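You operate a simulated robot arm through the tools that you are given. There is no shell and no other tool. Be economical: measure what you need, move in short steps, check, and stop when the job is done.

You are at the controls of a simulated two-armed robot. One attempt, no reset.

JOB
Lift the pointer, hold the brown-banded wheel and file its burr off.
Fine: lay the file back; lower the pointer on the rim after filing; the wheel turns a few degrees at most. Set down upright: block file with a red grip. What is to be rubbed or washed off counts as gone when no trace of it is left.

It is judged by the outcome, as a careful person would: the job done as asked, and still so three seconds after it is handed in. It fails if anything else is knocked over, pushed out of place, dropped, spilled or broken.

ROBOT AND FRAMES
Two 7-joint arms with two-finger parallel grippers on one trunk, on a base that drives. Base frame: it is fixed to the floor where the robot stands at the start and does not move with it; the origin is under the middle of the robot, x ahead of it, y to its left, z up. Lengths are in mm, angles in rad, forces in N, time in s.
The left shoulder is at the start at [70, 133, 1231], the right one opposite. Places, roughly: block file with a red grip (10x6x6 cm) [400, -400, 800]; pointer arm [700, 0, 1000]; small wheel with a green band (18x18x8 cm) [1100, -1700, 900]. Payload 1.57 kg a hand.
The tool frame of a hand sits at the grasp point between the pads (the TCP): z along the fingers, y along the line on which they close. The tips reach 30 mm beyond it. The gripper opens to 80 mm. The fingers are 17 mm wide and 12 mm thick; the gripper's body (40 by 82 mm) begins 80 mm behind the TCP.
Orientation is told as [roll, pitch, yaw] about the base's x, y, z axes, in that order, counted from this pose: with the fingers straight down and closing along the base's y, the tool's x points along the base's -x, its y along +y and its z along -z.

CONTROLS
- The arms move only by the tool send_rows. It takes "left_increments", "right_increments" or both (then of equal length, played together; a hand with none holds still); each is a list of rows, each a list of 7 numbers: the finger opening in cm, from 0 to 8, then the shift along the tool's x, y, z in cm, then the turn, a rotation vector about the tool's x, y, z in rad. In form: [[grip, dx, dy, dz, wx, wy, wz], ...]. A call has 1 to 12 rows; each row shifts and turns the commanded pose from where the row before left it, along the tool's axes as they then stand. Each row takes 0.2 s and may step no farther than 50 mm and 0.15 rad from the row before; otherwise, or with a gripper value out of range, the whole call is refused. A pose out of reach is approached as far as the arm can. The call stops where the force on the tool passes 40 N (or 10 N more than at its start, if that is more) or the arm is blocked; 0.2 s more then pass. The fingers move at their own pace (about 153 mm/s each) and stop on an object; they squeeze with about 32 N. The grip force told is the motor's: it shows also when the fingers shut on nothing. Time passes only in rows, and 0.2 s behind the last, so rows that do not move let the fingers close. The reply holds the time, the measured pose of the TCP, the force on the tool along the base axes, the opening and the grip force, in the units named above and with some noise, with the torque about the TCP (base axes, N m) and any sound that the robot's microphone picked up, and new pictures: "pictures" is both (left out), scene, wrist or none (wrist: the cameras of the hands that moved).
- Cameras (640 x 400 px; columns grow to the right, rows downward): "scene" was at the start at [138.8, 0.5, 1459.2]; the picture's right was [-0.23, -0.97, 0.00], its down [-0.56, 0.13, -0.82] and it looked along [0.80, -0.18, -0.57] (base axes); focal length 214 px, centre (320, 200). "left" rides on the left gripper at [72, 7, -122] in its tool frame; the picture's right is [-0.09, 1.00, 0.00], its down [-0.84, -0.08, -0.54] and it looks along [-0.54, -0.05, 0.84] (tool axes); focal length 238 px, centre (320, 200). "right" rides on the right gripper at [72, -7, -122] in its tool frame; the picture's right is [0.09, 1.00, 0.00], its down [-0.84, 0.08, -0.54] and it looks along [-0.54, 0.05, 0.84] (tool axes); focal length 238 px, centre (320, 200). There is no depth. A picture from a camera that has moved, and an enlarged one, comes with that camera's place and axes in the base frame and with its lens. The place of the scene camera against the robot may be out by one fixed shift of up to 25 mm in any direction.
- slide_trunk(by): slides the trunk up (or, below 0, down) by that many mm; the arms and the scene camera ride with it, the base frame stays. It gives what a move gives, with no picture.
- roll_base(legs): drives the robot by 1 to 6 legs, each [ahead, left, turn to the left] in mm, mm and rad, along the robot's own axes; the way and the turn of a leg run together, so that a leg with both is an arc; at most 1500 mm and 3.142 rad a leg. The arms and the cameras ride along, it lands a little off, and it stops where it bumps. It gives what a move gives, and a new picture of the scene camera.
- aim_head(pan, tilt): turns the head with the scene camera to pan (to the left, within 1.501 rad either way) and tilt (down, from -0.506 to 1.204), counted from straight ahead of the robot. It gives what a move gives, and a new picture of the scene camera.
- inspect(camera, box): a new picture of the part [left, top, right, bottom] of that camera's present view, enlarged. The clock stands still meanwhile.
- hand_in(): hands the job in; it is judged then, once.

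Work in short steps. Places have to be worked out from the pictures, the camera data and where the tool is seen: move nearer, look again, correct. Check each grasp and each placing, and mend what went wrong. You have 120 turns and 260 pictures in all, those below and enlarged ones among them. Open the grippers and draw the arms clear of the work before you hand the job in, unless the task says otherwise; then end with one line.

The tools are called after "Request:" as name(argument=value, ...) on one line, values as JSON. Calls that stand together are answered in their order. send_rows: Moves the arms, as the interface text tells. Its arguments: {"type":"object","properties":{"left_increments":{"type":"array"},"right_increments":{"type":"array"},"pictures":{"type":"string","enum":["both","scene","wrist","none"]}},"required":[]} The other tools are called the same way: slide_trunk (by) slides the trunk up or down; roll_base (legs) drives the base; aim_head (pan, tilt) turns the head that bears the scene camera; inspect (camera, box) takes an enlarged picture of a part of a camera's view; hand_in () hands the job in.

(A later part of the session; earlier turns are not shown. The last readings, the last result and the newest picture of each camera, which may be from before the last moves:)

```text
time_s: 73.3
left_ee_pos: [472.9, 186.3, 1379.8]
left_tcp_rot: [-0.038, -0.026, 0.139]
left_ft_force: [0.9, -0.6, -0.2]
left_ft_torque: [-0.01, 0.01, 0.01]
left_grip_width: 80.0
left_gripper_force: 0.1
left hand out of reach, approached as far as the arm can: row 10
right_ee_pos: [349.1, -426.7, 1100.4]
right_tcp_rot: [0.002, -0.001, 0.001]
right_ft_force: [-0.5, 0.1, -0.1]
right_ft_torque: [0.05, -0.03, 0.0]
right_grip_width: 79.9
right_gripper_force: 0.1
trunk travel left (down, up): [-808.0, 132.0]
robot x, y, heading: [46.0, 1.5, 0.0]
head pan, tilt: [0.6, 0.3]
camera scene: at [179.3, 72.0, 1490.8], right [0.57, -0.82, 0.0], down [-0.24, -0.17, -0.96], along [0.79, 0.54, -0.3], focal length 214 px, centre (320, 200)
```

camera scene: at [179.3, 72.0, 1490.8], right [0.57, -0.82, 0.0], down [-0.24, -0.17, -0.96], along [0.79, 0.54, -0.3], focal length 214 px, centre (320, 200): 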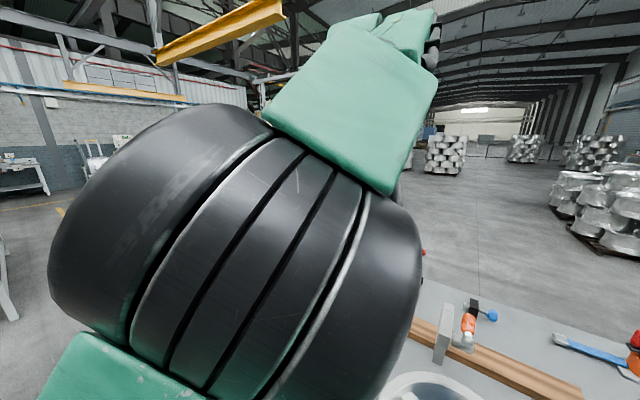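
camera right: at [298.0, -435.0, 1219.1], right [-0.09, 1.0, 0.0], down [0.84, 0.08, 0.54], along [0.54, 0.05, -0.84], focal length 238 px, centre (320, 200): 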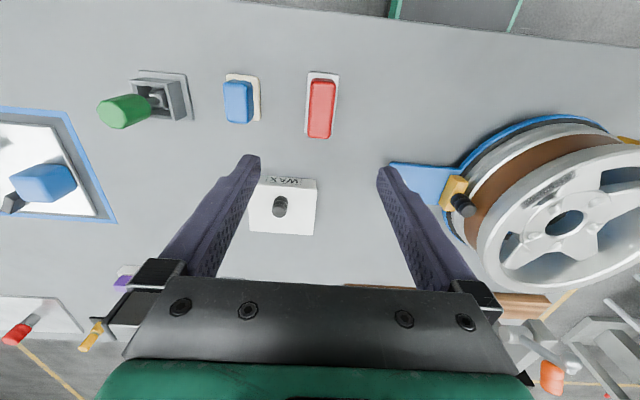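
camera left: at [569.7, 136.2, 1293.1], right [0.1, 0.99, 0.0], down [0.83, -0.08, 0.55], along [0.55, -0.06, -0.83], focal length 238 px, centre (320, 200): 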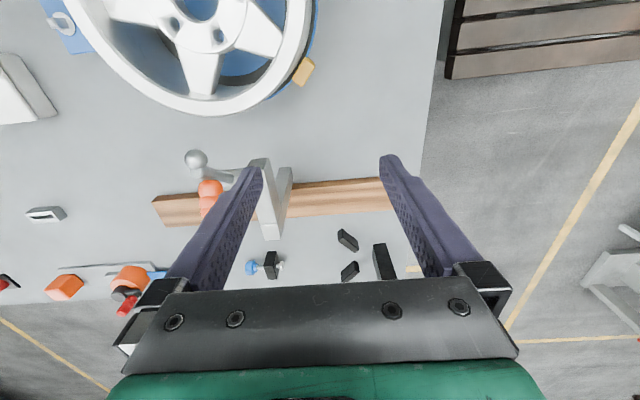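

The elbow is high on the inner side. I yaw the hand to the other side (towards -0.8 rad) in place, to coax the elbow over the top to the left.

Request:
slide_trunk(by=-3)

Request:
send_rows(left_increments=[[8, 0, 0.5, 0, 0, 0, 0.14], [8, 0, 0.5, 0, 0, 0, 0.14], [8, 0, 0.5, 0, 0, 0, 0.14], [8, 0, 0, 0, 0, 0, 0.14], [8, 0, 0, 0, 0, 0, 0.14], [8, 0, 0, 0, 0, 0, 0.14], [8, 0, 0, 0, 0, 0, 0.14]], pictures="scene")

```text
time_s: 73.8
left_ee_pos: [471.7, 187.9, 1377.7]
left_tcp_rot: [-0.037, -0.024, 0.141]
left_ft_force: [0.1, 0.0, 0.4]
left_ft_torque: [0.02, 0.04, 0.0]
left_grip_width: 80.1
left_gripper_force: 0.2
right_ee_pos: [349.9, -427.0, 1098.5]
right_tcp_rot: [0.001, 0.001, 0.001]
right_ft_force: [-0.1, 0.2, 0.9]
right_ft_torque: [0.01, -0.01, -0.03]
right_grip_width: 79.9
right_gripper_force: 0.0
trunk travel left (down, up): [-805.0, 135.0]
robot x, y, heading: [46.4, 0.2, -0.003]
head pan, tilt: [0.6, 0.3]
```

```text
time_s: 75.4
left_ee_pos: [473.0, 200.3, 1375.6]
left_tcp_rot: [0.0, -0.04, -0.843]
left_ft_force: [-0.1, 0.8, 0.4]
left_ft_torque: [-0.02, -0.03, 0.0]
left_grip_width: 79.9
left_gripper_force: 0.0
right_ee_pos: [349.3, -426.4, 1099.4]
right_tcp_rot: [0.0, -0.001, 0.001]
right_ft_force: [-0.2, -0.3, -0.3]
right_ft_torque: [-0.03, 0.0, 0.02]
right_grip_width: 79.8
right_gripper_force: 0.1
trunk travel left (down, up): [-805.0, 135.0]
robot x, y, heading: [46.9, 0.1, -0.002]
head pan, tilt: [0.6, 0.3]
camera scene: at [179.0, 73.1, 1487.8], right [0.57, -0.82, 0.0], down [-0.24, -0.17, -0.96], along [0.79, 0.54, -0.3], focal length 214 px, centre (320, 200)
```

scene: 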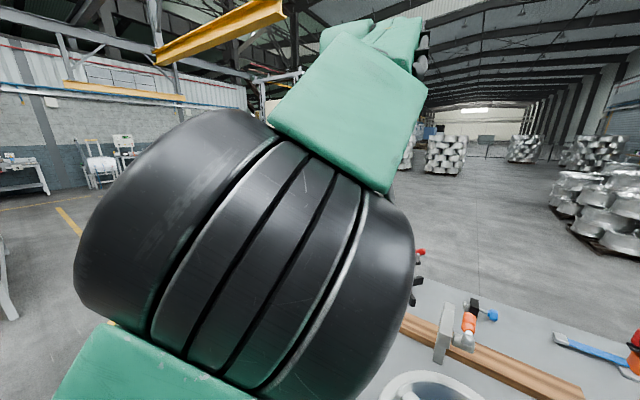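

Now I try pulling the hand back (−x) and lower from this yaw.

Request:
send_rows(left_increments=[[8, 2.0, -2.2, 0, 0, 0, 0], [8, 2.0, -2.2, 0, 0, 0, 0], [8, 2.0, -2.2, 0, 0, 0, 0], [8, 2.0, -2.2, 2, 0, 0, 0], [8, 0, 0, 4, 0, 0, 0], [8, 0, 0, 4, 0, 0, 0]], pictures="scene")

```text
time_s: 76.8
left_ee_pos: [417.5, 270.5, 1327.0]
left_tcp_rot: [0.001, -0.042, -0.842]
left_ft_force: [-0.4, 0.2, -0.3]
left_ft_torque: [-0.02, -0.04, -0.01]
left_grip_width: 80.2
left_gripper_force: 0.0
left hand out of reach, approached as far as the arm can: row 1, 2, 3, 4, 5, 6
right_ee_pos: [349.9, -425.8, 1098.3]
right_tcp_rot: [-0.001, 0.0, 0.0]
right_ft_force: [-0.7, -0.1, 0.0]
right_ft_torque: [-0.02, -0.02, 0.01]
right_grip_width: 80.0
right_gripper_force: 0.0
trunk travel left (down, up): [-805.0, 135.0]
robot x, y, heading: [51.1, -1.6, -0.002]
head pan, tilt: [0.6, 0.3]
camera scene: at [179.3, 74.2, 1487.8], right [0.57, -0.82, 0.0], down [-0.24, -0.17, -0.96], along [0.79, 0.54, -0.3], focal length 214 px, centre (320, 200)
```

scene: 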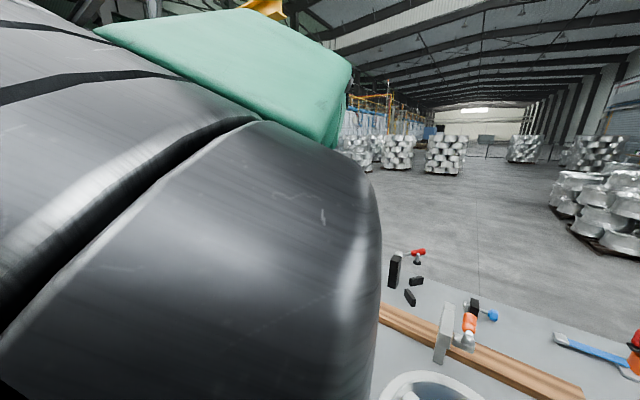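

The elbow won't settle by pulling. I'll use the wrist: unwind the yaw and roll the hand so its fingers point to the right (−y); then the forearm must come from the left.

Request:
slide_trunk(by=3)

Request:
send_rows(left_increments=[[8, 0, 0, 0, 0, 0, -0.14], [8, 0, 0, 0, 0, 0, -0.14], [8, 0, 0, 0, 0, 0, -0.14], [8, 0, 0, 0, 0, 0, -0.14], [8, 0, 0, 0, 0, 0, -0.14], [8, 0, 0, 0, 0, 0, -0.14], [8, 0, 0, 0, 0.15, 0, 0], [8, 0, 0, 0, 0.15, 0, 0], [8, 0, 0, 0, 0.15, 0, 0], [8, 0, 0, 0, 0.15, 0, 0], [8, 0, 0, 0, 0.15, 0, 0], [8, 0, 0, 0, 0.15, 0, 0]], pictures="scene")

```text
time_s: 77.3
left_ee_pos: [416.1, 270.2, 1329.1]
left_tcp_rot: [0.002, -0.042, -0.842]
left_ft_force: [1.2, 0.4, 0.5]
left_ft_torque: [-0.04, 0.01, 0.01]
left_grip_width: 80.1
left_gripper_force: 0.1
right_ee_pos: [349.8, -425.2, 1101.2]
right_tcp_rot: [0.002, 0.001, 0.0]
right_ft_force: [0.6, 0.3, -0.2]
right_ft_torque: [0.0, -0.01, -0.01]
right_grip_width: 80.1
right_gripper_force: 0.0
trunk travel left (down, up): [-808.0, 132.0]
robot x, y, heading: [44.7, -4.0, 0.0]
head pan, tilt: [0.6, 0.3]
```

```text
time_s: 80.0
left_ee_pos: [414.4, 270.3, 1324.3]
left_tcp_rot: [-0.931, -0.031, 0.002]
left_ft_force: [-0.2, -0.7, 0.2]
left_ft_torque: [0.01, 0.02, -0.01]
left_grip_width: 80.2
left_gripper_force: 0.0
left hand out of reach, approached as far as the arm can: row 12
right_ee_pos: [350.0, -424.1, 1101.6]
right_tcp_rot: [-0.001, 0.0, -0.001]
right_ft_force: [0.4, 1.5, 0.5]
right_ft_torque: [-0.02, 0.0, -0.02]
right_grip_width: 80.0
right_gripper_force: 0.1
trunk travel left (down, up): [-808.0, 132.0]
robot x, y, heading: [46.6, 3.4, 0.0]
head pan, tilt: [0.6, 0.3]
camera scene: at [178.8, 74.9, 1490.8], right [0.57, -0.82, 0.0], down [-0.24, -0.17, -0.96], along [0.79, 0.54, -0.3], focal length 214 px, centre (320, 200)
```

scene: 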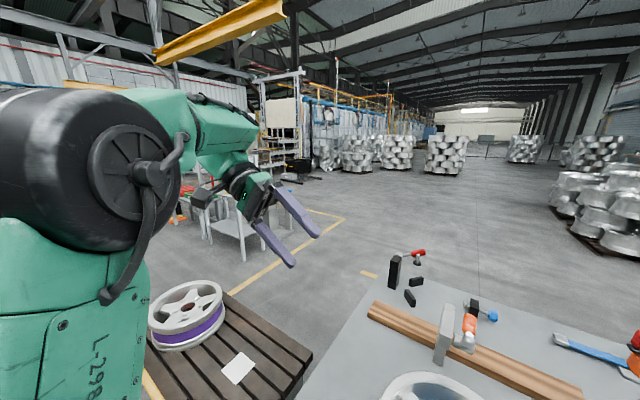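

The elbow has swung to the left. I move the hand inward to about (465,150,1295), then roll it back to tool-down.

Request:
send_rows(left_increments=[[8, -1.2, -1.2, 2.85, 0, 0, 0], [8, -1.2, -1.2, 2.85, 0, 0, 0], [8, -1.2, -1.2, 2.85, 0, 0, 0], [8, -1.2, -1.2, 2.85, 0, 0, 0], [8, 0, 0, 0, -0.15, 0, 0], [8, 0, 0, 0, -0.15, 0, 0], [8, 0, 0, 0, -0.15, 0, 0], [8, 0, 0, 0, -0.15, 0, 0], [8, 0, 0, 0, -0.15, 0, 0], [8, 0, 0, 0, -0.15, 0, 0]], pictures="scene")

```text
time_s: 82.2
left_ee_pos: [502.9, 204.1, 1334.4]
left_tcp_rot: [-0.043, -0.036, 0.008]
left_ft_force: [-0.1, 0.6, -0.7]
left_ft_torque: [0.01, 0.01, -0.02]
left_grip_width: 79.8
left_gripper_force: 0.0
left hand out of reach, approached as far as the arm can: row 7, 8, 9, 10
right_ee_pos: [350.1, -426.7, 1101.4]
right_tcp_rot: [0.002, 0.0, 0.001]
right_ft_force: [0.5, -0.1, 0.2]
right_ft_torque: [0.0, 0.0, -0.01]
right_grip_width: 80.1
right_gripper_force: 0.1
trunk travel left (down, up): [-808.0, 132.0]
robot x, y, heading: [48.3, 0.6, 0.0]
head pan, tilt: [0.6, 0.3]
camera scene: at [179.2, 72.2, 1490.8], right [0.57, -0.83, 0.0], down [-0.24, -0.17, -0.96], along [0.79, 0.54, -0.3], focal length 214 px, centre (320, 200)
```

scene: 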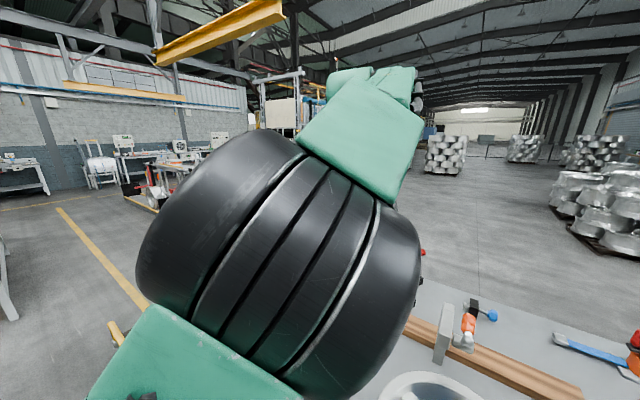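

Rolling back flips it in again—so the wrist is in the wrong branch. I return to the left-elbow pose, then swing the fingers from right to forward to pass the wrist through alignment.

Request:
slide_trunk(by=-3)

Request:
send_rows(left_increments=[[8, 1.3, 1, 0, 0.15, 0, 0], [8, 1.3, 1, 0, 0.15, 0, 0], [8, 1.3, 1, 0, 0.15, 0, 0], [8, 1.3, 1, 0, 0.15, 0, 0], [8, 1.3, 1, 0, 0.15, 0, 0], [8, 1.3, 1, 0, 0.15, 0, 0], [8, 0, 0, 0, 0.05, 0, 0], [8, 0, 0, 0, 0, -0.11, -0.08], [8, 0, 0, 0, 0, -0.11, -0.08], [8, 0, 0, 0, 0, -0.11, -0.08], [8, 0, 0, 0, 0, -0.11, -0.08]], pictures="scene")

```text
time_s: 82.7
left_ee_pos: [501.2, 205.5, 1330.9]
left_tcp_rot: [-0.046, -0.033, 0.008]
left_ft_force: [-0.2, 0.6, 0.3]
left_ft_torque: [-0.01, -0.01, 0.01]
left_grip_width: 80.0
left_gripper_force: 0.0
right_ee_pos: [348.4, -426.0, 1098.4]
right_tcp_rot: [0.001, 0.002, 0.0]
right_ft_force: [-0.6, 0.0, 0.7]
right_ft_torque: [0.01, 0.02, 0.05]
right_grip_width: 79.8
right_gripper_force: 0.2
trunk travel left (down, up): [-805.0, 135.0]
robot x, y, heading: [48.5, 1.1, 0.001]
head pan, tilt: [0.6, 0.3]
```

```text
time_s: 85.1
left_ee_pos: [424.8, 251.7, 1304.5]
left_tcp_rot: [-0.988, -0.007, 0.544]
left_ft_force: [-0.2, 0.4, -0.3]
left_ft_torque: [0.0, -0.03, 0.0]
left_grip_width: 80.2
left_gripper_force: 0.0
right_ee_pos: [349.0, -426.5, 1097.0]
right_tcp_rot: [0.002, -0.001, 0.0]
right_ft_force: [-0.5, -0.7, 0.7]
right_ft_torque: [0.01, -0.03, -0.01]
right_grip_width: 79.8
right_gripper_force: 0.1
trunk travel left (down, up): [-805.0, 135.0]
robot x, y, heading: [50.0, -0.8, 0.001]
head pan, tilt: [0.6, 0.3]
camera scene: at [178.7, 71.6, 1487.9], right [0.56, -0.83, 0.0], down [-0.24, -0.17, -0.96], along [0.79, 0.54, -0.29], focal length 214 px, centre (320, 200)
```

scene: 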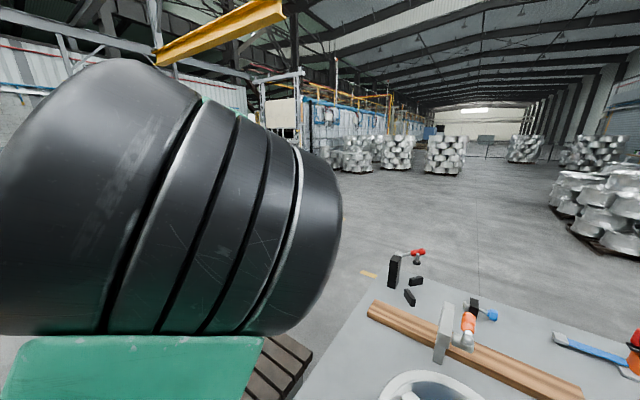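

Still fine in reach. I continue swinging the fingers towards forward-down.

Request:
send_rows(left_increments=[[8, 0, 0, 0, 0, -0.11, -0.08], [8, 0, 0, 0, 0, -0.11, -0.08], [8, 0, 0, 0, 0, -0.11, -0.08], [8, 0, 0, 0, 0, -0.11, -0.08], [8, 0, 0, 0, 0, -0.11, -0.08], [8, 0, 0, 0, 0, -0.11, -0.08], [8, 0, 0, 0, 0, -0.11, -0.08]], pictures="scene")

```text
time_s: 86.7
left_ee_pos: [470.9, 353.9, 1280.4]
left_tcp_rot: [-0.969, 0.043, 1.493]
left_ft_force: [0.1, -0.2, 0.2]
left_ft_torque: [0.0, -0.01, -0.03]
left_grip_width: 80.1
left_gripper_force: 0.0
left hand out of reach, approached as far as the arm can: row 3, 4, 5, 6, 7
right_ee_pos: [349.3, -426.0, 1098.5]
right_tcp_rot: [0.0, 0.001, -0.001]
right_ft_force: [0.3, 0.8, 0.0]
right_ft_torque: [0.03, 0.03, -0.03]
right_grip_width: 80.2
right_gripper_force: 0.0
trunk travel left (down, up): [-805.0, 135.0]
robot x, y, heading: [48.5, -0.5, 0.0]
head pan, tilt: [0.6, 0.3]
camera scene: at [174.9, 79.5, 1493.1], right [0.63, -0.77, 0.0], down [-0.19, -0.15, -0.97], along [0.75, 0.62, -0.24], focal length 214 px, centre (320, 200)
```

scene: 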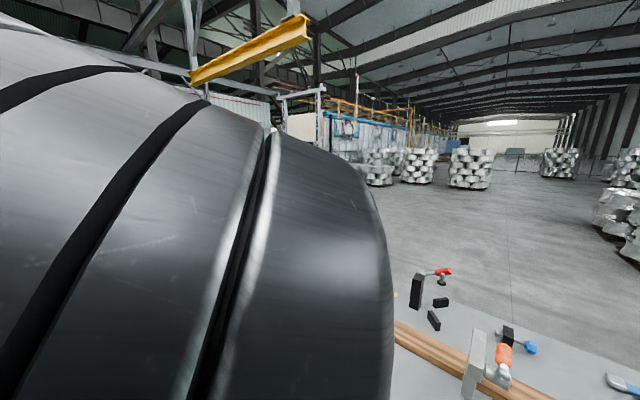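

The elbow is rubbing the head, so I reverse this swing back to the pose from which the elbow swung left, and turn the head away to the right.

Request:
slide_trunk(by=3)

Request:
send_rows(left_increments=[[8, 0.9, -0.4, 0, 0, 0.11, 0.08], [8, 0.9, -0.4, 0, 0, 0.11, 0.08], [8, 0.9, -0.4, 0, 0, 0.11, 0.08], [8, 0.9, -0.4, 0, 0, 0.11, 0.08], [8, 0.9, -0.4, 0, 0, 0.11, 0.08], [8, 0.9, -0.4, 0, 0, 0.11, 0.08], [8, 0.9, -0.4, 0, 0, 0.11, 0.08], [8, 0.9, -0.4, 0, 0, 0.11, 0.08], [8, 0.9, -0.4, 0, 0, 0.11, 0.08], [8, 0.9, -0.4, 0, 0, 0.11, 0.08], [8, 0, 0, 0, 0, 0.11, 0.08]], pictures="none")

Request:
aim_head(pan=0.5, tilt=0.5)

```text
time_s: 87.2
left_ee_pos: [470.7, 355.3, 1284.2]
left_tcp_rot: [-0.968, 0.042, 1.49]
left_ft_force: [-0.9, -0.2, -0.1]
left_ft_torque: [0.0, 0.04, 0.01]
left_grip_width: 80.0
left_gripper_force: 0.1
right_ee_pos: [349.8, -426.0, 1100.6]
right_tcp_rot: [0.0, -0.002, 0.0]
right_ft_force: [-0.6, -0.7, 0.1]
right_ft_torque: [0.03, -0.01, 0.04]
right_grip_width: 80.2
right_gripper_force: 0.0
trunk travel left (down, up): [-808.0, 132.0]
robot x, y, heading: [48.1, -0.9, 0.001]
head pan, tilt: [0.6, 0.3]
```

```text
time_s: 89.6
left_ee_pos: [429.2, 272.2, 1310.5]
left_tcp_rot: [-0.982, -0.032, -0.002]
left_ft_force: [0.5, -1.0, 0.2]
left_ft_torque: [-0.02, -0.03, -0.01]
left_grip_width: 80.2
left_gripper_force: 0.0
left hand out of reach, approached as far as the arm can: row 11
right_ee_pos: [350.0, -425.0, 1101.2]
right_tcp_rot: [0.0, 0.0, 0.0]
right_ft_force: [0.2, 0.2, -0.2]
right_ft_torque: [-0.04, 0.01, 0.0]
right_grip_width: 79.8
right_gripper_force: 0.0
trunk travel left (down, up): [-808.0, 132.0]
robot x, y, heading: [52.3, -2.3, 0.001]
head pan, tilt: [0.6, 0.3]
```

```text
time_s: 90.3
left_ee_pos: [430.4, 272.2, 1312.1]
left_tcp_rot: [-0.98, -0.03, 0.001]
left_ft_force: [-0.6, 0.3, -0.1]
left_ft_torque: [-0.01, -0.03, 0.01]
left_grip_width: 79.9
left_gripper_force: 0.0
right_ee_pos: [350.7, -425.4, 1101.3]
right_tcp_rot: [-0.002, 0.002, 0.0]
right_ft_force: [0.3, 1.3, -0.1]
right_ft_torque: [0.04, -0.02, -0.04]
right_grip_width: 79.9
right_gripper_force: 0.1
trunk travel left (down, up): [-808.0, 132.0]
robot x, y, heading: [46.6, -0.1, 0.002]
head pan, tilt: [0.499, 0.499]
camera scene: at [182.2, 63.9, 1472.4], right [0.48, -0.88, 0.0], down [-0.42, -0.23, -0.88], along [0.77, 0.42, -0.48], focal length 214 px, centre (320, 200)
```

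scene: 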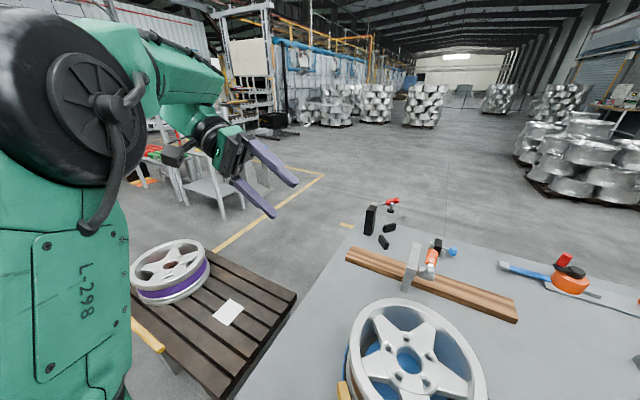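

The left-elbow posture is back. I move the hand rightwards to y≈70 (fingers still pointing right), then swing the fingers forward through alignment.

Request:
send_rows(left_increments=[[8, -0.5, -1.85, 2.75, 0, 0, 0], [8, -0.5, -1.85, 2.75, 0, 0, 0], [8, -0.5, -1.85, 2.75, 0, 0, 0], [8, -0.5, -1.85, 2.75, 0, 0, 0], [8, -0.5, -1.85, 2.75, 0, 0, 0], [8, -0.5, -1.85, 2.75, 0, 0, 0], [8, 0, 0, 0, 0, -0.11, -0.08], [8, 0, 0, 0, 0, -0.11, -0.08], [8, 0, 0, 0, 0, -0.11, -0.08], [8, 0, 0, 0, 0, -0.11, -0.08]], pictures="scene")

```text
time_s: 92.5
left_ee_pos: [507.2, 131.3, 1321.2]
left_tcp_rot: [-0.998, 0.007, 0.54]
left_ft_force: [0.0, -0.8, 0.3]
left_ft_torque: [0.03, 0.04, -0.03]
left_grip_width: 79.9
left_gripper_force: 0.1
left hand out of reach, approached as far as the arm can: row 6, 7, 8, 9, 10
right_ee_pos: [349.1, -427.0, 1100.1]
right_tcp_rot: [0.001, 0.0, -0.001]
right_ft_force: [0.3, 0.7, 0.6]
right_ft_torque: [0.0, 0.03, 0.02]
right_grip_width: 79.9
right_gripper_force: 0.1
trunk travel left (down, up): [-808.0, 132.0]
robot x, y, heading: [50.6, -1.3, 0.002]
head pan, tilt: [0.499, 0.499]
camera scene: at [180.2, 70.3, 1476.3], right [0.54, -0.84, 0.0], down [-0.37, -0.24, -0.9], along [0.76, 0.49, -0.44], focal length 214 px, centre (320, 200)
```

scene: 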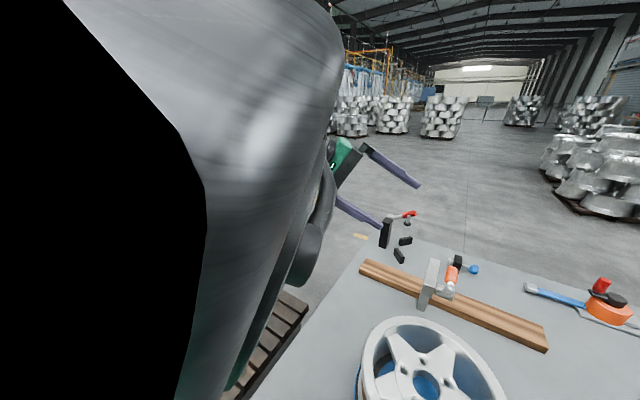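

The elbow came over the head again. I go back to the left-elbow pose and this time lower the hand, so the elbow comes down on the left side.

Request:
slide_trunk(by=-3)

Request:
send_rows(left_increments=[[8, 0.9, 2.3, -3.1, 0, 0.11, 0.08], [8, 0.9, 2.3, -3.1, 0, 0.11, 0.08], [8, 0.9, 2.3, -3.1, 0, 0.11, 0.08], [8, 0.9, 2.3, -3.1, 0, 0.11, 0.08], [8, 0.5, 0, 0, 0, 0.11, 0.08], [8, 0.5, 0, 0, 0, 0.08, 0.06], [8, 0, 0, 0, 0.1, 0, 0], [8, 0, 3.2, 2.1, 0, 0, 0], [8, 0, 3.2, 2.1, 0, 0, 0], [8, 0, 3.2, 2.1, 0, 0, 0], [8, 0, 3.2, 2.1, 0, 0, 0]], pictures="scene")

```text
time_s: 93.0
left_ee_pos: [506.0, 131.3, 1316.5]
left_tcp_rot: [-0.996, 0.006, 0.541]
left_ft_force: [-0.2, -0.3, 0.5]
left_ft_torque: [-0.01, -0.02, 0.0]
left_grip_width: 80.1
left_gripper_force: 0.1
right_ee_pos: [350.0, -425.9, 1097.9]
right_tcp_rot: [-0.001, 0.001, 0.0]
right_ft_force: [-0.8, 0.5, -0.4]
right_ft_torque: [0.0, 0.0, 0.02]
right_grip_width: 80.2
right_gripper_force: 0.1
trunk travel left (down, up): [-805.0, 135.0]
robot x, y, heading: [48.7, -0.9, -0.001]
head pan, tilt: [0.499, 0.499]
```

```text
time_s: 95.4
left_ee_pos: [379.3, 231.2, 1086.5]
left_tcp_rot: [-1.078, -0.036, -0.242]
left_ft_force: [0.2, 0.7, 0.3]
left_ft_torque: [0.01, 0.03, -0.01]
left_grip_width: 80.0
left_gripper_force: 0.1
left hand out of reach, approached as far as the arm can: row 5, 6, 7
right_ee_pos: [350.9, -426.9, 1097.9]
right_tcp_rot: [-0.001, 0.0, -0.001]
right_ft_force: [0.3, 0.3, -1.0]
right_ft_torque: [-0.01, 0.04, -0.04]
right_grip_width: 80.0
right_gripper_force: 0.0
trunk travel left (down, up): [-805.0, 135.0]
robot x, y, heading: [47.1, -2.2, -0.003]
head pan, tilt: [0.499, 0.499]
camera scene: at [183.7, 64.0, 1469.3], right [0.48, -0.88, 0.0], down [-0.42, -0.23, -0.88], along [0.77, 0.42, -0.48], focal length 214 px, centre (320, 200)
```

scene: 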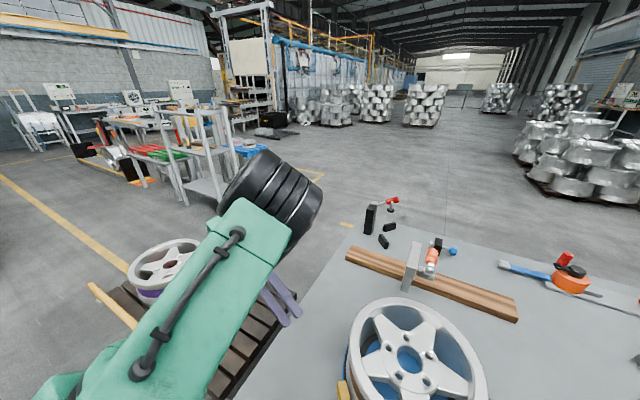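

Now the elbow is out on the left and the hand low and close. I roll the hand back towards tool-down here.

Request:
send_rows(left_increments=[[8, 0, 0, 0, -0.14, 0, 0], [8, 0, 0, 0, -0.14, 0, 0], [8, 0, 0, 0, -0.14, 0, 0], [8, 0, 0, 0, -0.14, 0, 0], [8, 0, 0, 0, -0.14, 0, 0], [8, 0, 0, 0, -0.14, 0, 0], [8, 0, 0, 0, -0.14, 0, 0]], pictures="scene")

```text
time_s: 97.0
left_ee_pos: [385.1, 304.9, 1078.4]
left_tcp_rot: [-0.111, -0.042, -0.226]
left_ft_force: [0.2, -0.6, 0.1]
left_ft_torque: [0.0, -0.03, -0.05]
left_grip_width: 79.7
left_gripper_force: 0.1
left hand out of reach, approached as far as the arm can: row 5, 6, 7
right_ee_pos: [348.7, -426.0, 1098.2]
right_tcp_rot: [0.0, -0.002, 0.001]
right_ft_force: [0.1, -0.7, 0.5]
right_ft_torque: [0.01, 0.02, 0.01]
right_grip_width: 80.1
right_gripper_force: 0.0
trunk travel left (down, up): [-805.0, 135.0]
robot x, y, heading: [53.8, -0.1, -0.002]
head pan, tilt: [0.499, 0.499]
camera scene: at [181.4, 64.7, 1469.4], right [0.48, -0.88, 0.0], down [-0.42, -0.23, -0.88], along [0.77, 0.42, -0.48], focal length 214 px, centre (320, 200)
```

scene: 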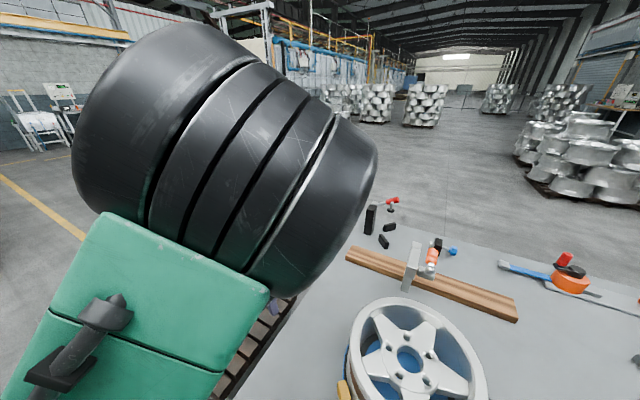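

It flips past roll −0.5 again; negative yaw seemed to give more room. I go back to the rolled pose, add about −0.8 rad yaw about the vertical, and look.

Request:
slide_trunk(by=3)

Request:
send_rows(left_increments=[[8, 0, 0, 0, 0.14, 0, 0], [8, 0, 0, 0, 0.14, 0, 0], [8, 0, 0, 0, 0.14, 0, 0], [8, 0, 0, 0, 0.14, 0, 0], [8, 0, 0, 0, 0.14, 0, 0], [8, 0, 0, 0, 0.14, 0, 0], [8, 0, 0, 0, 0.1, 0, 0], [8, 0, 0, 0, 0, 0.12, 0.08], [8, 0, 0, 0, 0, 0.12, 0.08], [8, 0, 0, 0, 0, 0.12, 0.08], [8, 0, 0, 0, 0, 0.12, 0.08]], pictures="scene")

```text
time_s: 97.6
left_ee_pos: [387.0, 302.8, 1082.4]
left_tcp_rot: [-0.113, -0.044, -0.232]
left_ft_force: [-0.1, 0.0, -0.6]
left_ft_torque: [0.01, 0.02, -0.02]
left_grip_width: 80.2
left_gripper_force: 0.0
right_ee_pos: [349.7, -425.3, 1103.1]
right_tcp_rot: [0.001, -0.002, -0.001]
right_ft_force: [-0.7, -0.1, 1.1]
right_ft_torque: [0.0, -0.03, -0.01]
right_grip_width: 79.9
right_gripper_force: 0.1
trunk travel left (down, up): [-808.0, 132.0]
robot x, y, heading: [46.6, -0.1, 0.007]
head pan, tilt: [0.499, 0.499]
```

```text
time_s: 100.0
left_ee_pos: [386.9, 302.0, 1084.0]
left_tcp_rot: [-1.006, -0.059, -0.821]
left_ft_force: [0.4, -0.4, 0.3]
left_ft_torque: [-0.02, 0.03, -0.04]
left_grip_width: 80.0
left_gripper_force: 0.0
right_ee_pos: [349.9, -427.6, 1101.4]
right_tcp_rot: [0.001, -0.002, 0.0]
right_ft_force: [0.1, 0.4, -1.2]
right_ft_torque: [-0.02, 0.04, 0.02]
right_grip_width: 80.3
right_gripper_force: 0.0
trunk travel left (down, up): [-808.0, 132.0]
robot x, y, heading: [48.3, -3.5, 0.0]
head pan, tilt: [0.499, 0.499]
camera scene: at [182.4, 63.0, 1472.4], right [0.48, -0.88, 0.0], down [-0.42, -0.23, -0.88], along [0.77, 0.42, -0.48], focal length 214 px, centre (320, 200)
```

scene: 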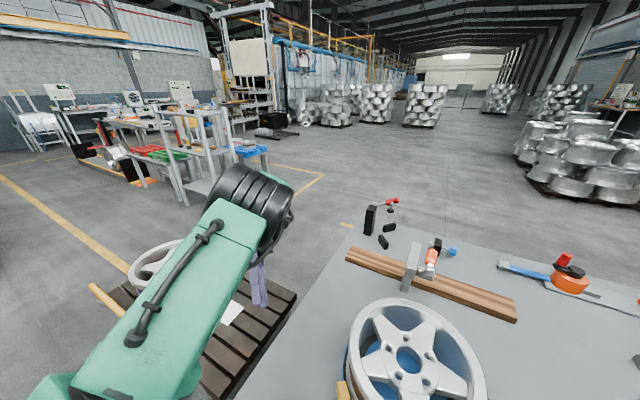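

No limit flagged, elbow out left. Now roll the fingers down from here.

Request:
send_rows(left_increments=[[8, 0, 0, 0, -0.14, 0, 0], [8, 0, 0, 0, -0.14, 0, 0], [8, 0, 0, 0, -0.14, 0, 0], [8, 0, 0, 0, -0.14, 0, 0], [8, 0, 0, 0, -0.14, 0, 0], [8, 0, 0, 0, -0.14, 0, 0], [8, 0, 0, 0, -0.14, 0, 0]], pictures="scene")

```text
time_s: 101.6
left_ee_pos: [385.7, 312.5, 1081.1]
left_tcp_rot: [-0.037, -0.071, -0.803]
left_ft_force: [0.3, -0.4, 0.1]
left_ft_torque: [0.01, -0.02, 0.02]
left_grip_width: 79.8
left_gripper_force: 0.0
left hand out of reach, approached as far as the arm can: row 7
right_ee_pos: [348.5, -427.4, 1100.1]
right_tcp_rot: [0.002, -0.002, -0.001]
right_ft_force: [-0.6, -0.2, 0.0]
right_ft_torque: [0.04, 0.0, -0.01]
right_grip_width: 80.2
right_gripper_force: 0.0
trunk travel left (down, up): [-808.0, 132.0]
robot x, y, heading: [51.5, 0.9, -0.001]
head pan, tilt: [0.499, 0.499]
camera scene: at [180.4, 62.0, 1472.6], right [0.48, -0.88, 0.0], down [-0.42, -0.23, -0.88], along [0.77, 0.42, -0.48], focal length 214 px, centre (320, 200)
```

scene: 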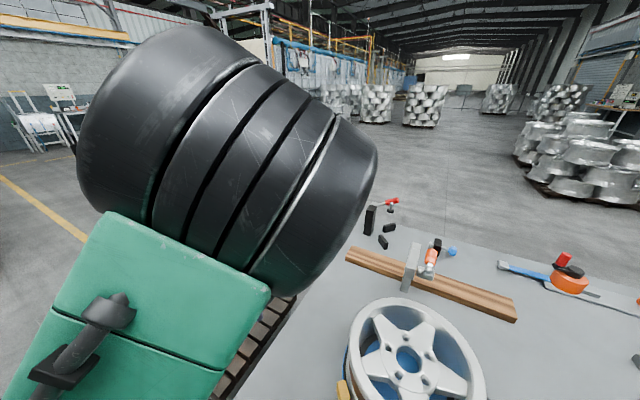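

Almost reached vertical before flipping: more negative yaw gives more room. I repeat with yaw to about −1.65.

Request:
slide_trunk(by=-3)

Request:
send_rows(left_increments=[[8, 0, 0, 0, 0.15, 0, 0], [8, 0, 0, 0, 0.15, 0, 0], [8, 0, 0, 0, 0.15, 0, 0], [8, 0, 0, 0, 0.15, 0, 0], [8, 0, 0, 0, 0.15, 0, 0], [8, 0, 0, 0, 0.15, 0, 0], [8, 0, 0, 0, 0, 0.11, 0.09], [8, 0, 0, 0, 0, 0.11, 0.09], [8, 0, 0, 0, 0, 0.11, 0.09], [8, 0, 0, 0, 0, 0.11, 0.09], [8, 0, 0, 0, 0, 0.11, 0.09], [8, 0, 0, 0, 0, 0.11, 0.09]], pictures="none")

Request:
send_rows(left_increments=[[8, 0, 0, 0, -0.14, 0, 0], [8, 0, 0, 0, -0.14, 0, 0], [8, 0, 0, 0, -0.14, 0, 0], [8, 0, 0, 0, -0.14, 0, 0], [8, 0, 0, 0, -0.14, 0, 0], [8, 0, 0, 0, -0.14, 0, 0], [8, 0, 0, 0, -0.07, 0, 0]], pictures="scene")

```text
time_s: 102.1
left_ee_pos: [387.4, 311.9, 1078.2]
left_tcp_rot: [-0.04, -0.076, -0.81]
left_ft_force: [0.4, -0.5, 0.4]
left_ft_torque: [0.0, 0.01, 0.02]
left_grip_width: 80.0
left_gripper_force: 0.1
right_ee_pos: [349.6, -427.4, 1098.7]
right_tcp_rot: [0.001, -0.002, 0.0]
right_ft_force: [0.6, 0.1, 0.5]
right_ft_torque: [0.04, 0.02, 0.01]
right_grip_width: 79.6
right_gripper_force: 0.2
trunk travel left (down, up): [-805.0, 135.0]
robot x, y, heading: [47.4, -1.4, 0.007]
head pan, tilt: [0.499, 0.499]
```

```text
time_s: 104.7
left_ee_pos: [387.5, 310.9, 1079.9]
left_tcp_rot: [-0.867, -0.073, -1.676]
left_ft_force: [-0.2, 0.7, 0.3]
left_ft_torque: [0.0, 0.01, 0.03]
left_grip_width: 80.1
left_gripper_force: 0.1
right_ee_pos: [348.5, -426.8, 1098.0]
right_tcp_rot: [0.001, -0.001, -0.001]
right_ft_force: [0.5, -0.3, -0.1]
right_ft_torque: [0.0, 0.03, 0.01]
right_grip_width: 80.2
right_gripper_force: 0.0
trunk travel left (down, up): [-805.0, 135.0]
robot x, y, heading: [51.1, 3.9, 0.0]
head pan, tilt: [0.499, 0.499]
```

```text
time_s: 106.3
left_ee_pos: [387.7, 312.7, 1078.3]
left_tcp_rot: [0.046, -0.092, -1.659]
left_ft_force: [1.0, -0.6, -0.2]
left_ft_torque: [-0.02, -0.04, -0.01]
left_grip_width: 79.9
left_gripper_force: 0.2
right_ee_pos: [348.5, -425.4, 1098.5]
right_tcp_rot: [0.0, 0.0, 0.001]
right_ft_force: [0.5, -0.4, -0.1]
right_ft_torque: [0.0, 0.03, -0.05]
right_grip_width: 80.2
right_gripper_force: 0.0
trunk travel left (down, up): [-805.0, 135.0]
robot x, y, heading: [49.8, -1.9, 0.001]
head pan, tilt: [0.499, 0.499]
camera scene: at [181.7, 63.9, 1469.4], right [0.48, -0.88, 0.0], down [-0.42, -0.23, -0.88], along [0.77, 0.42, -0.48], focal length 214 px, centre (320, 200)
```

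scene: 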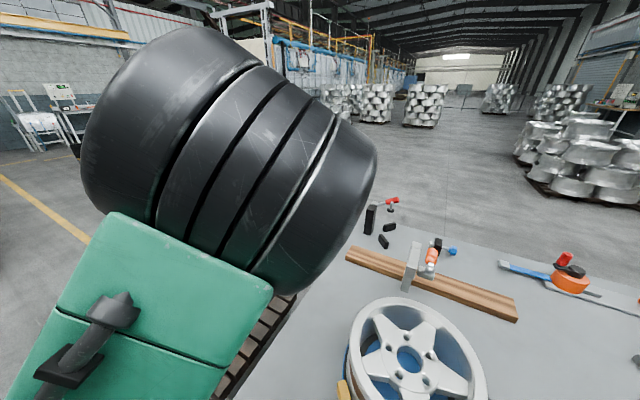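

That went smoothly (no limit flagged); the elbow is high but free. With this winding I turn the yaw on towards −π (the gripper is symmetric) while moving over the wheel's left side.

Request:
send_rows(left_increments=[[8, -1.69, 1.31, 0, 0, 0, 0.148], [8, -1.48, 1.54, 0, 0, 0, 0.148], [8, -1.23, 1.75, 0, 0, 0, 0.148], [8, -0.97, 1.9, 0, 0, 0, 0.148], [8, -0.68, 2.02, 0, 0, 0, 0.148], [8, -0.37, 2.1, 0, 0, 0, 0.148], [8, -0.05, 2.13, 0, 0, 0, 0.148], [8, 0.27, 2.12, 0, 0, 0, 0.148], [8, 0.58, 2.05, 0, 0, 0, 0.148], [8, 0.89, 1.94, 0, 0, 0, 0.148]], pictures="both")

```text
time_s: 108.5
left_ee_pos: [618.6, 182.0, 1142.1]
left_tcp_rot: [0.083, 0.011, -2.901]
left_ft_force: [0.4, 0.2, 0.3]
left_ft_torque: [0.0, -0.01, 0.01]
left_grip_width: 80.2
left_gripper_force: 0.1
left hand out of reach, approached as far as the arm can: row 1, 2, 3, 4, 5, 6, 7, 8, 9, 10
right_ee_pos: [348.3, -426.1, 1098.8]
right_tcp_rot: [-0.002, -0.001, -0.001]
right_ft_force: [-0.4, -0.7, -0.3]
right_ft_torque: [-0.02, -0.01, 0.01]
right_grip_width: 80.3
right_gripper_force: 0.1
trunk travel left (down, up): [-805.0, 135.0]
robot x, y, heading: [52.1, -1.6, -0.003]
head pan, tilt: [0.499, 0.499]
camera scene: at [181.1, 63.8, 1469.5], right [0.48, -0.88, 0.0], down [-0.42, -0.23, -0.88], along [0.77, 0.42, -0.48], focal length 214 px, centre (320, 200)
camera left: at [686.6, 204.6, 1265.3], right [0.15, -0.99, 0.08], down [-0.85, -0.08, 0.52], along [-0.51, -0.14, -0.85], focal length 238 px, centre (320, 200)
```

scene: 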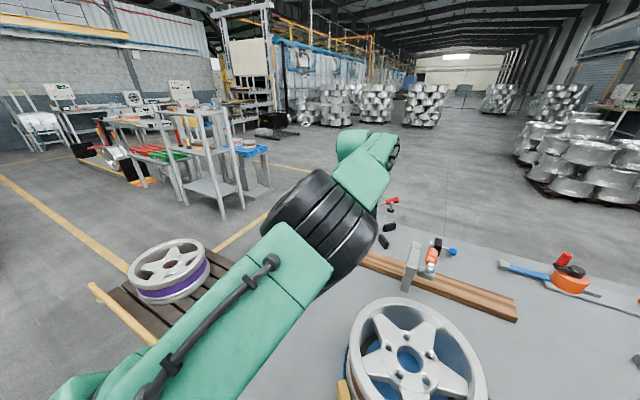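
left: 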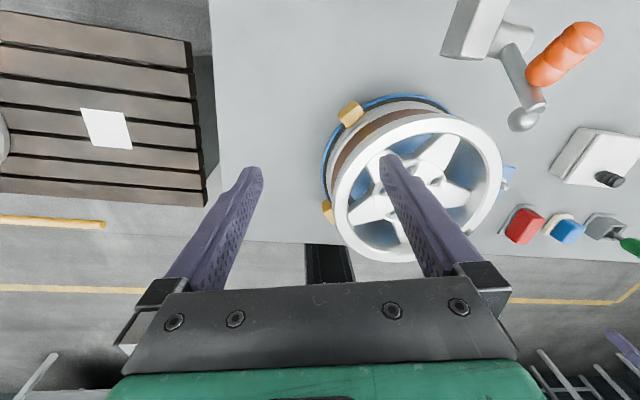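

The left arm straightens again, but on that reach shell it can still move sideways and up/down. I'll use that: the hold point at the rim's +y side tolerates x error and the base can set the distance. First the right hand picks the file; I look at it.

Request:
inspect(camera="right", box=[200, 0, 440, 200])

```text
2.00 times, centred on (320, 100) of right
camera zoom: at [277.1, -433.3, 1220.1], right [-0.09, 1.0, 0.0], down [0.84, 0.08, 0.54], along [0.54, 0.05, -0.84], focal length 477 px, centre (320, 400)
```

zoom: 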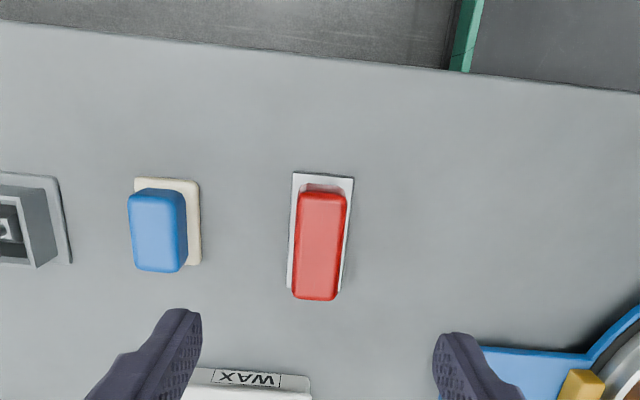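

File: grip about 43 mm wide along x, centre (388,-424), top z≈811. I descend to 40 mm above the grasp height.

Request:
send_rows(right_increments=[[8, -0.56, 0.03, 3.7, 0, 0, 0], [8, -0.56, 0.03, 3.7, 0, 0, 0], [8, -0.56, 0.03, 3.7, 0, 0, 0], [8, -0.56, 0.03, 3.7, 0, 0, 0], [8, -0.56, 0.03, 3.7, 0, 0, 0], [8, -0.56, 0.03, 3.7, 0, 0, 0], [8, -0.56, 0.03, 3.7, 0, 0, 0], [8, 0, 0, 0, 0, 0, 0]], pictures="wrist")

```text
time_s: 110.3
left_ee_pos: [618.9, 183.5, 1142.2]
left_tcp_rot: [0.081, 0.012, -2.899]
left_ft_force: [0.0, -0.3, -0.9]
left_ft_torque: [0.02, -0.02, 0.0]
left_grip_width: 80.2
left_gripper_force: 0.1
right_ee_pos: [388.4, -422.5, 835.9]
right_tcp_rot: [0.0, 0.0, 0.0]
right_ft_force: [0.2, 0.1, 0.0]
right_ft_torque: [0.0, -0.01, 0.0]
right_grip_width: 80.2
right_gripper_force: 0.0
trunk travel left (down, up): [-805.0, 135.0]
robot x, y, heading: [48.3, -2.9, 0.002]
head pan, tilt: [0.499, 0.499]
camera right: at [316.6, -429.8, 958.1], right [-0.09, 1.0, 0.0], down [0.84, 0.08, 0.54], along [0.54, 0.05, -0.84], focal length 238 px, centre (320, 200)
```

right: 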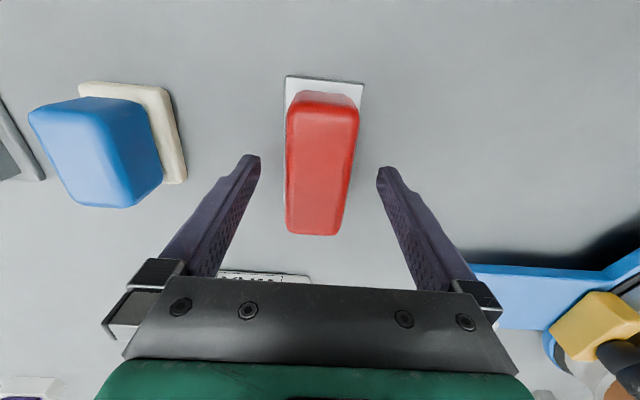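

Centred between the fingers. I lower 34 mm, checking the force, then close.

Request:
send_rows(right_increments=[[8, 0.1, 0, 1.2, 0, 0, 0], [8, 0, 0, 1.2, 0, 0, 0], [8, 0, 0, 1.0, 0, 0, 0], [8, 0, 0, 0, 0, 0, 0], [4, 0, 0, 0, 0, 0, 0], [3, 0, 0, 0, 0, 0, 0], [3, 0, 0, 0, 0, 0, 0]], pictures="wrist")

```text
time_s: 111.3
left_ee_pos: [617.5, 187.2, 1143.7]
left_tcp_rot: [0.086, 0.015, -2.9]
left_ft_force: [-0.3, 0.1, 0.7]
left_ft_torque: [0.0, 0.0, 0.0]
left_grip_width: 80.1
left_gripper_force: 0.1
right_ee_pos: [389.5, -418.6, 810.0]
right_tcp_rot: [0.0, -0.01, 0.001]
right_ft_force: [-4.5, 4.0, 20.6]
right_ft_torque: [0.38, 0.46, -0.03]
right_grip_width: 52.1
right_gripper_force: 6.8
trunk travel left (down, up): [-805.0, 135.0]
robot x, y, heading: [46.2, -2.0, 0.001]
head pan, tilt: [0.499, 0.499]
stopped in row 5 (right hand): the force on the tool passed its limit (the readings are from after the stop); the commanded pose is now the measured one
camera right: at [315.9, -426.2, 931.1], right [-0.09, 1.0, 0.0], down [0.83, 0.08, 0.55], along [0.55, 0.05, -0.83], focal length 238 px, centre (320, 200)
```

right: 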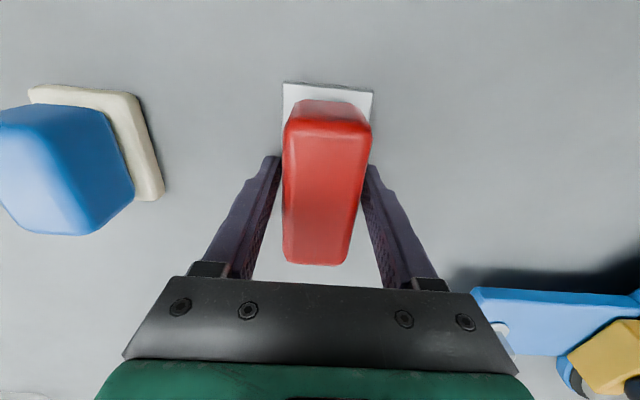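

The fingertips touched the file's base plate (tip at z≈780). I raise 6 mm and close on the grip.

Request:
send_rows(right_increments=[[6, 0, 0, -0.7, 0, 0, 0], [6, 0, 0, 0, 0, 0, 0], [3.5, 0, 0, 0, 0, 0, 0], [3, 0, 0, 0, 0, 0, 0], [3, 0, 0, 0, 0, 0, 0]], pictures="wrist")

```text
time_s: 112.5
left_ee_pos: [618.8, 182.7, 1143.0]
left_tcp_rot: [0.082, 0.012, -2.9]
left_ft_force: [-0.3, 0.1, 0.9]
left_ft_torque: [-0.02, 0.01, 0.02]
left_grip_width: 80.0
left_gripper_force: 0.0
right_ee_pos: [389.2, -421.4, 812.9]
right_tcp_rot: [0.003, -0.005, 0.0]
right_ft_force: [-0.1, -0.2, -0.5]
right_ft_torque: [-0.01, -0.02, 0.02]
right_grip_width: 51.3
right_gripper_force: 31.7
trunk travel left (down, up): [-805.0, 135.0]
robot x, y, heading: [49.6, 0.4, -0.001]
head pan, tilt: [0.499, 0.499]
camera right: at [317.4, -429.2, 934.9], right [-0.09, 1.0, 0.0], down [0.83, 0.08, 0.55], along [0.54, 0.05, -0.84], focal length 238 px, centre (320, 200)
```

right: 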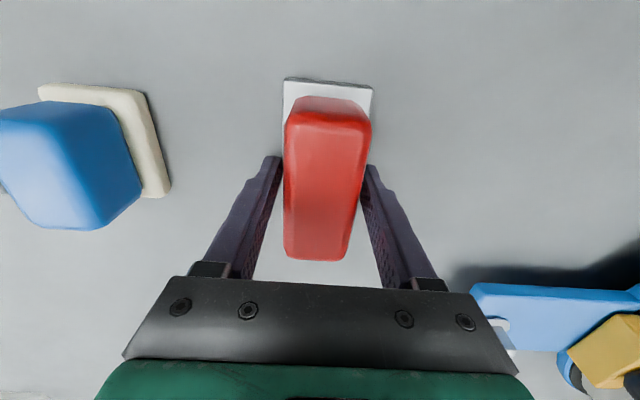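

Gripped (51 mm wide, TCP z 813 at rest). I lift it 170 mm.

Request:
send_rows(right_increments=[[3, 0, 0, -1.0, 0, 0, 0], [3, 0, 0, -2.0, 0, 0, 0], [3, 0, 0, -3.5, 0, 0, 0], [3, 0, 0, -3.5, 0, 0, 0], [3, 0, 0, -3.5, 0, 0, 0], [3, 0, 0, -3.5, 0, 0, 0]], pictures="wrist")

```text
time_s: 113.9
left_ee_pos: [618.5, 183.0, 1141.9]
left_tcp_rot: [0.082, 0.012, -2.899]
left_ft_force: [-0.8, 0.6, -0.4]
left_ft_torque: [-0.01, -0.02, -0.01]
left_grip_width: 79.9
left_gripper_force: 0.0
right_ee_pos: [387.0, -420.2, 983.2]
right_tcp_rot: [0.003, -0.006, 0.002]
right_ft_force: [0.3, 0.6, -1.4]
right_ft_torque: [0.05, -0.01, -0.02]
right_grip_width: 51.4
right_gripper_force: 31.7
trunk travel left (down, up): [-805.0, 135.0]
robot x, y, heading: [44.9, -1.4, -0.0]
head pan, tilt: [0.499, 0.499]
camera right: at [314.9, -428.8, 1105.9], right [-0.09, 1.0, 0.0], down [0.83, 0.08, 0.55], along [0.54, 0.05, -0.84], focal length 238 px, centre (320, 200)
```

right: 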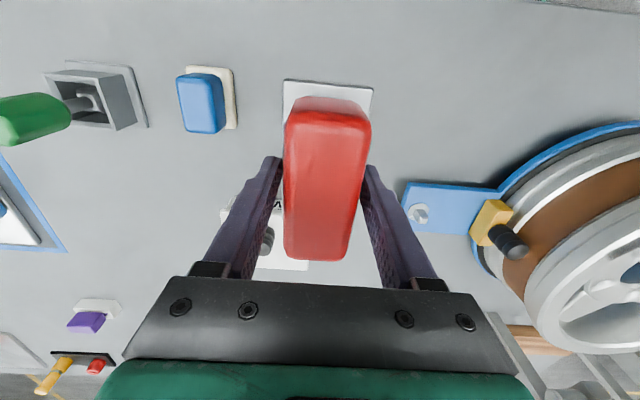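

File in hand. I drive back to robot x≈−84 so that the stretched left arm is right above the rim's left side.

Request:
roll_base(legs=[[-132, 0, 0]])

Request:
aim_head(pan=0.0, tilt=0.75)

```text
time_s: 115.2
left_ee_pos: [490.4, 180.9, 1140.3]
left_tcp_rot: [0.082, 0.009, -2.904]
left_ft_force: [-0.3, -0.4, -0.5]
left_ft_torque: [0.0, -0.01, 0.03]
left_grip_width: 80.0
left_gripper_force: 0.1
right_ee_pos: [255.0, -423.8, 983.1]
right_tcp_rot: [0.004, -0.004, -0.005]
right_ft_force: [-0.5, 0.5, -2.2]
right_ft_torque: [0.03, 0.0, 0.03]
right_grip_width: 51.3
right_gripper_force: 32.3
trunk travel left (down, up): [-805.0, 135.0]
robot x, y, heading: [-83.5, 0.9, -0.01]
head pan, tilt: [0.499, 0.499]
camera scene: at [52.2, 63.4, 1469.1], right [0.48, -0.88, 0.0], down [-0.42, -0.23, -0.88], along [0.77, 0.42, -0.48], focal length 214 px, centre (320, 200)
```

scene: 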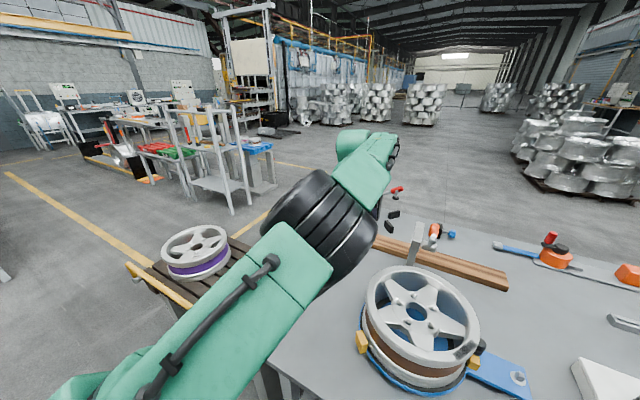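

```text
time_s: 116.2
left_ee_pos: [487.5, 181.6, 1141.2]
left_tcp_rot: [0.082, 0.013, -2.902]
left_ft_force: [0.2, -0.2, 0.0]
left_ft_torque: [0.02, -0.01, 0.03]
left_grip_width: 80.2
left_gripper_force: 0.1
right_ee_pos: [252.9, -423.6, 984.0]
right_tcp_rot: [0.004, -0.007, -0.002]
right_ft_force: [0.7, 0.2, -1.6]
right_ft_torque: [-0.01, -0.02, -0.02]
right_grip_width: 51.3
right_gripper_force: 32.5
trunk travel left (down, up): [-805.0, 135.0]
robot x, y, heading: [-85.2, -2.6, 0.0]
head pan, tilt: [0.0, 0.75]
camera scene: at [51.9, 19.9, 1447.5], right [0.0, -1.0, 0.0], down [-0.68, 0.0, -0.73], along [0.73, 0.0, -0.68], focal length 214 px, centre (320, 200)
```

scene: 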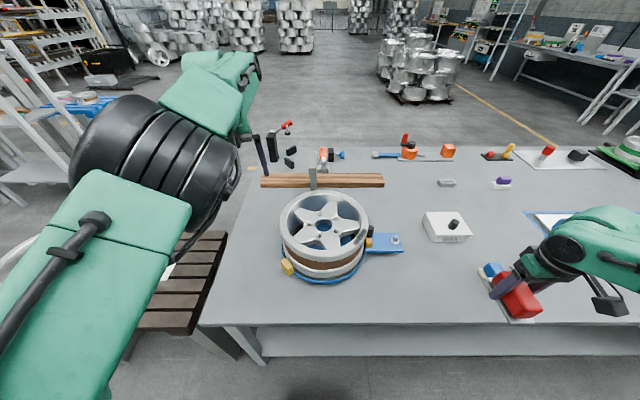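

Wheel, raised pointer and hands are all clear. I slide the left hand along its shell to about (500,120,1010), over the rim's left side.

Request:
send_rows(left_increments=[[8, -0.1, 1.25, 2.6, -0.016, 0, 0.04], [8, -0.1, 1.25, 2.6, -0.016, 0, 0.04], [8, -0.1, 1.25, 2.6, -0.016, 0, 0.04], [8, -0.1, 1.25, 2.6, -0.016, 0, 0.04], [8, -0.1, 1.25, 2.6, -0.016, 0, 0.04], [8, 0, 0, 0, 0, 0, 0]], pictures="both")

```text
time_s: 117.6
left_ee_pos: [500.7, 152.9, 1101.1]
left_tcp_rot: [0.102, 0.008, -2.961]
left_ft_force: [0.1, -0.5, 0.2]
left_ft_torque: [-0.01, -0.03, 0.02]
left_grip_width: 79.8
left_gripper_force: 0.0
left hand out of reach, approached as far as the arm can: row 1, 2, 3, 4, 5
right_ee_pos: [254.6, -424.0, 982.2]
right_tcp_rot: [0.004, -0.004, -0.004]
right_ft_force: [0.4, 0.3, -1.0]
right_ft_torque: [0.01, -0.04, 0.03]
right_grip_width: 51.5
right_gripper_force: 32.2
trunk travel left (down, up): [-805.0, 135.0]
robot x, y, heading: [-85.4, 0.9, -0.005]
head pan, tilt: [0.0, 0.75]
camera scene: at [52.2, 19.1, 1447.4], right [0.0, -1.0, 0.0], down [-0.68, 0.0, -0.73], along [0.73, 0.0, -0.68], focal length 214 px, centre (320, 200)
camera left: at [569.0, 173.3, 1224.4], right [0.09, -0.99, 0.1], down [-0.85, -0.02, 0.52], along [-0.52, -0.13, -0.85], focal length 238 px, centre (320, 200)
```

scene: 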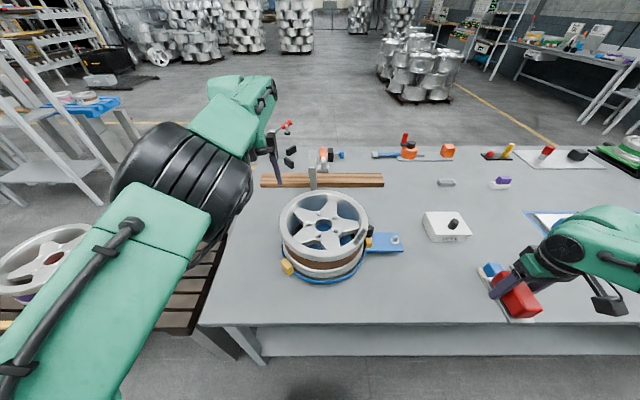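
left: 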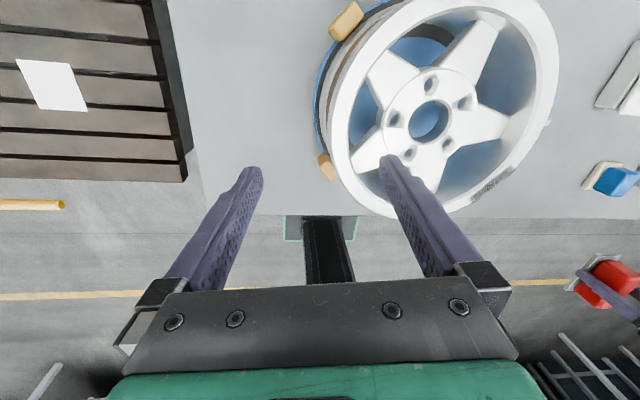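

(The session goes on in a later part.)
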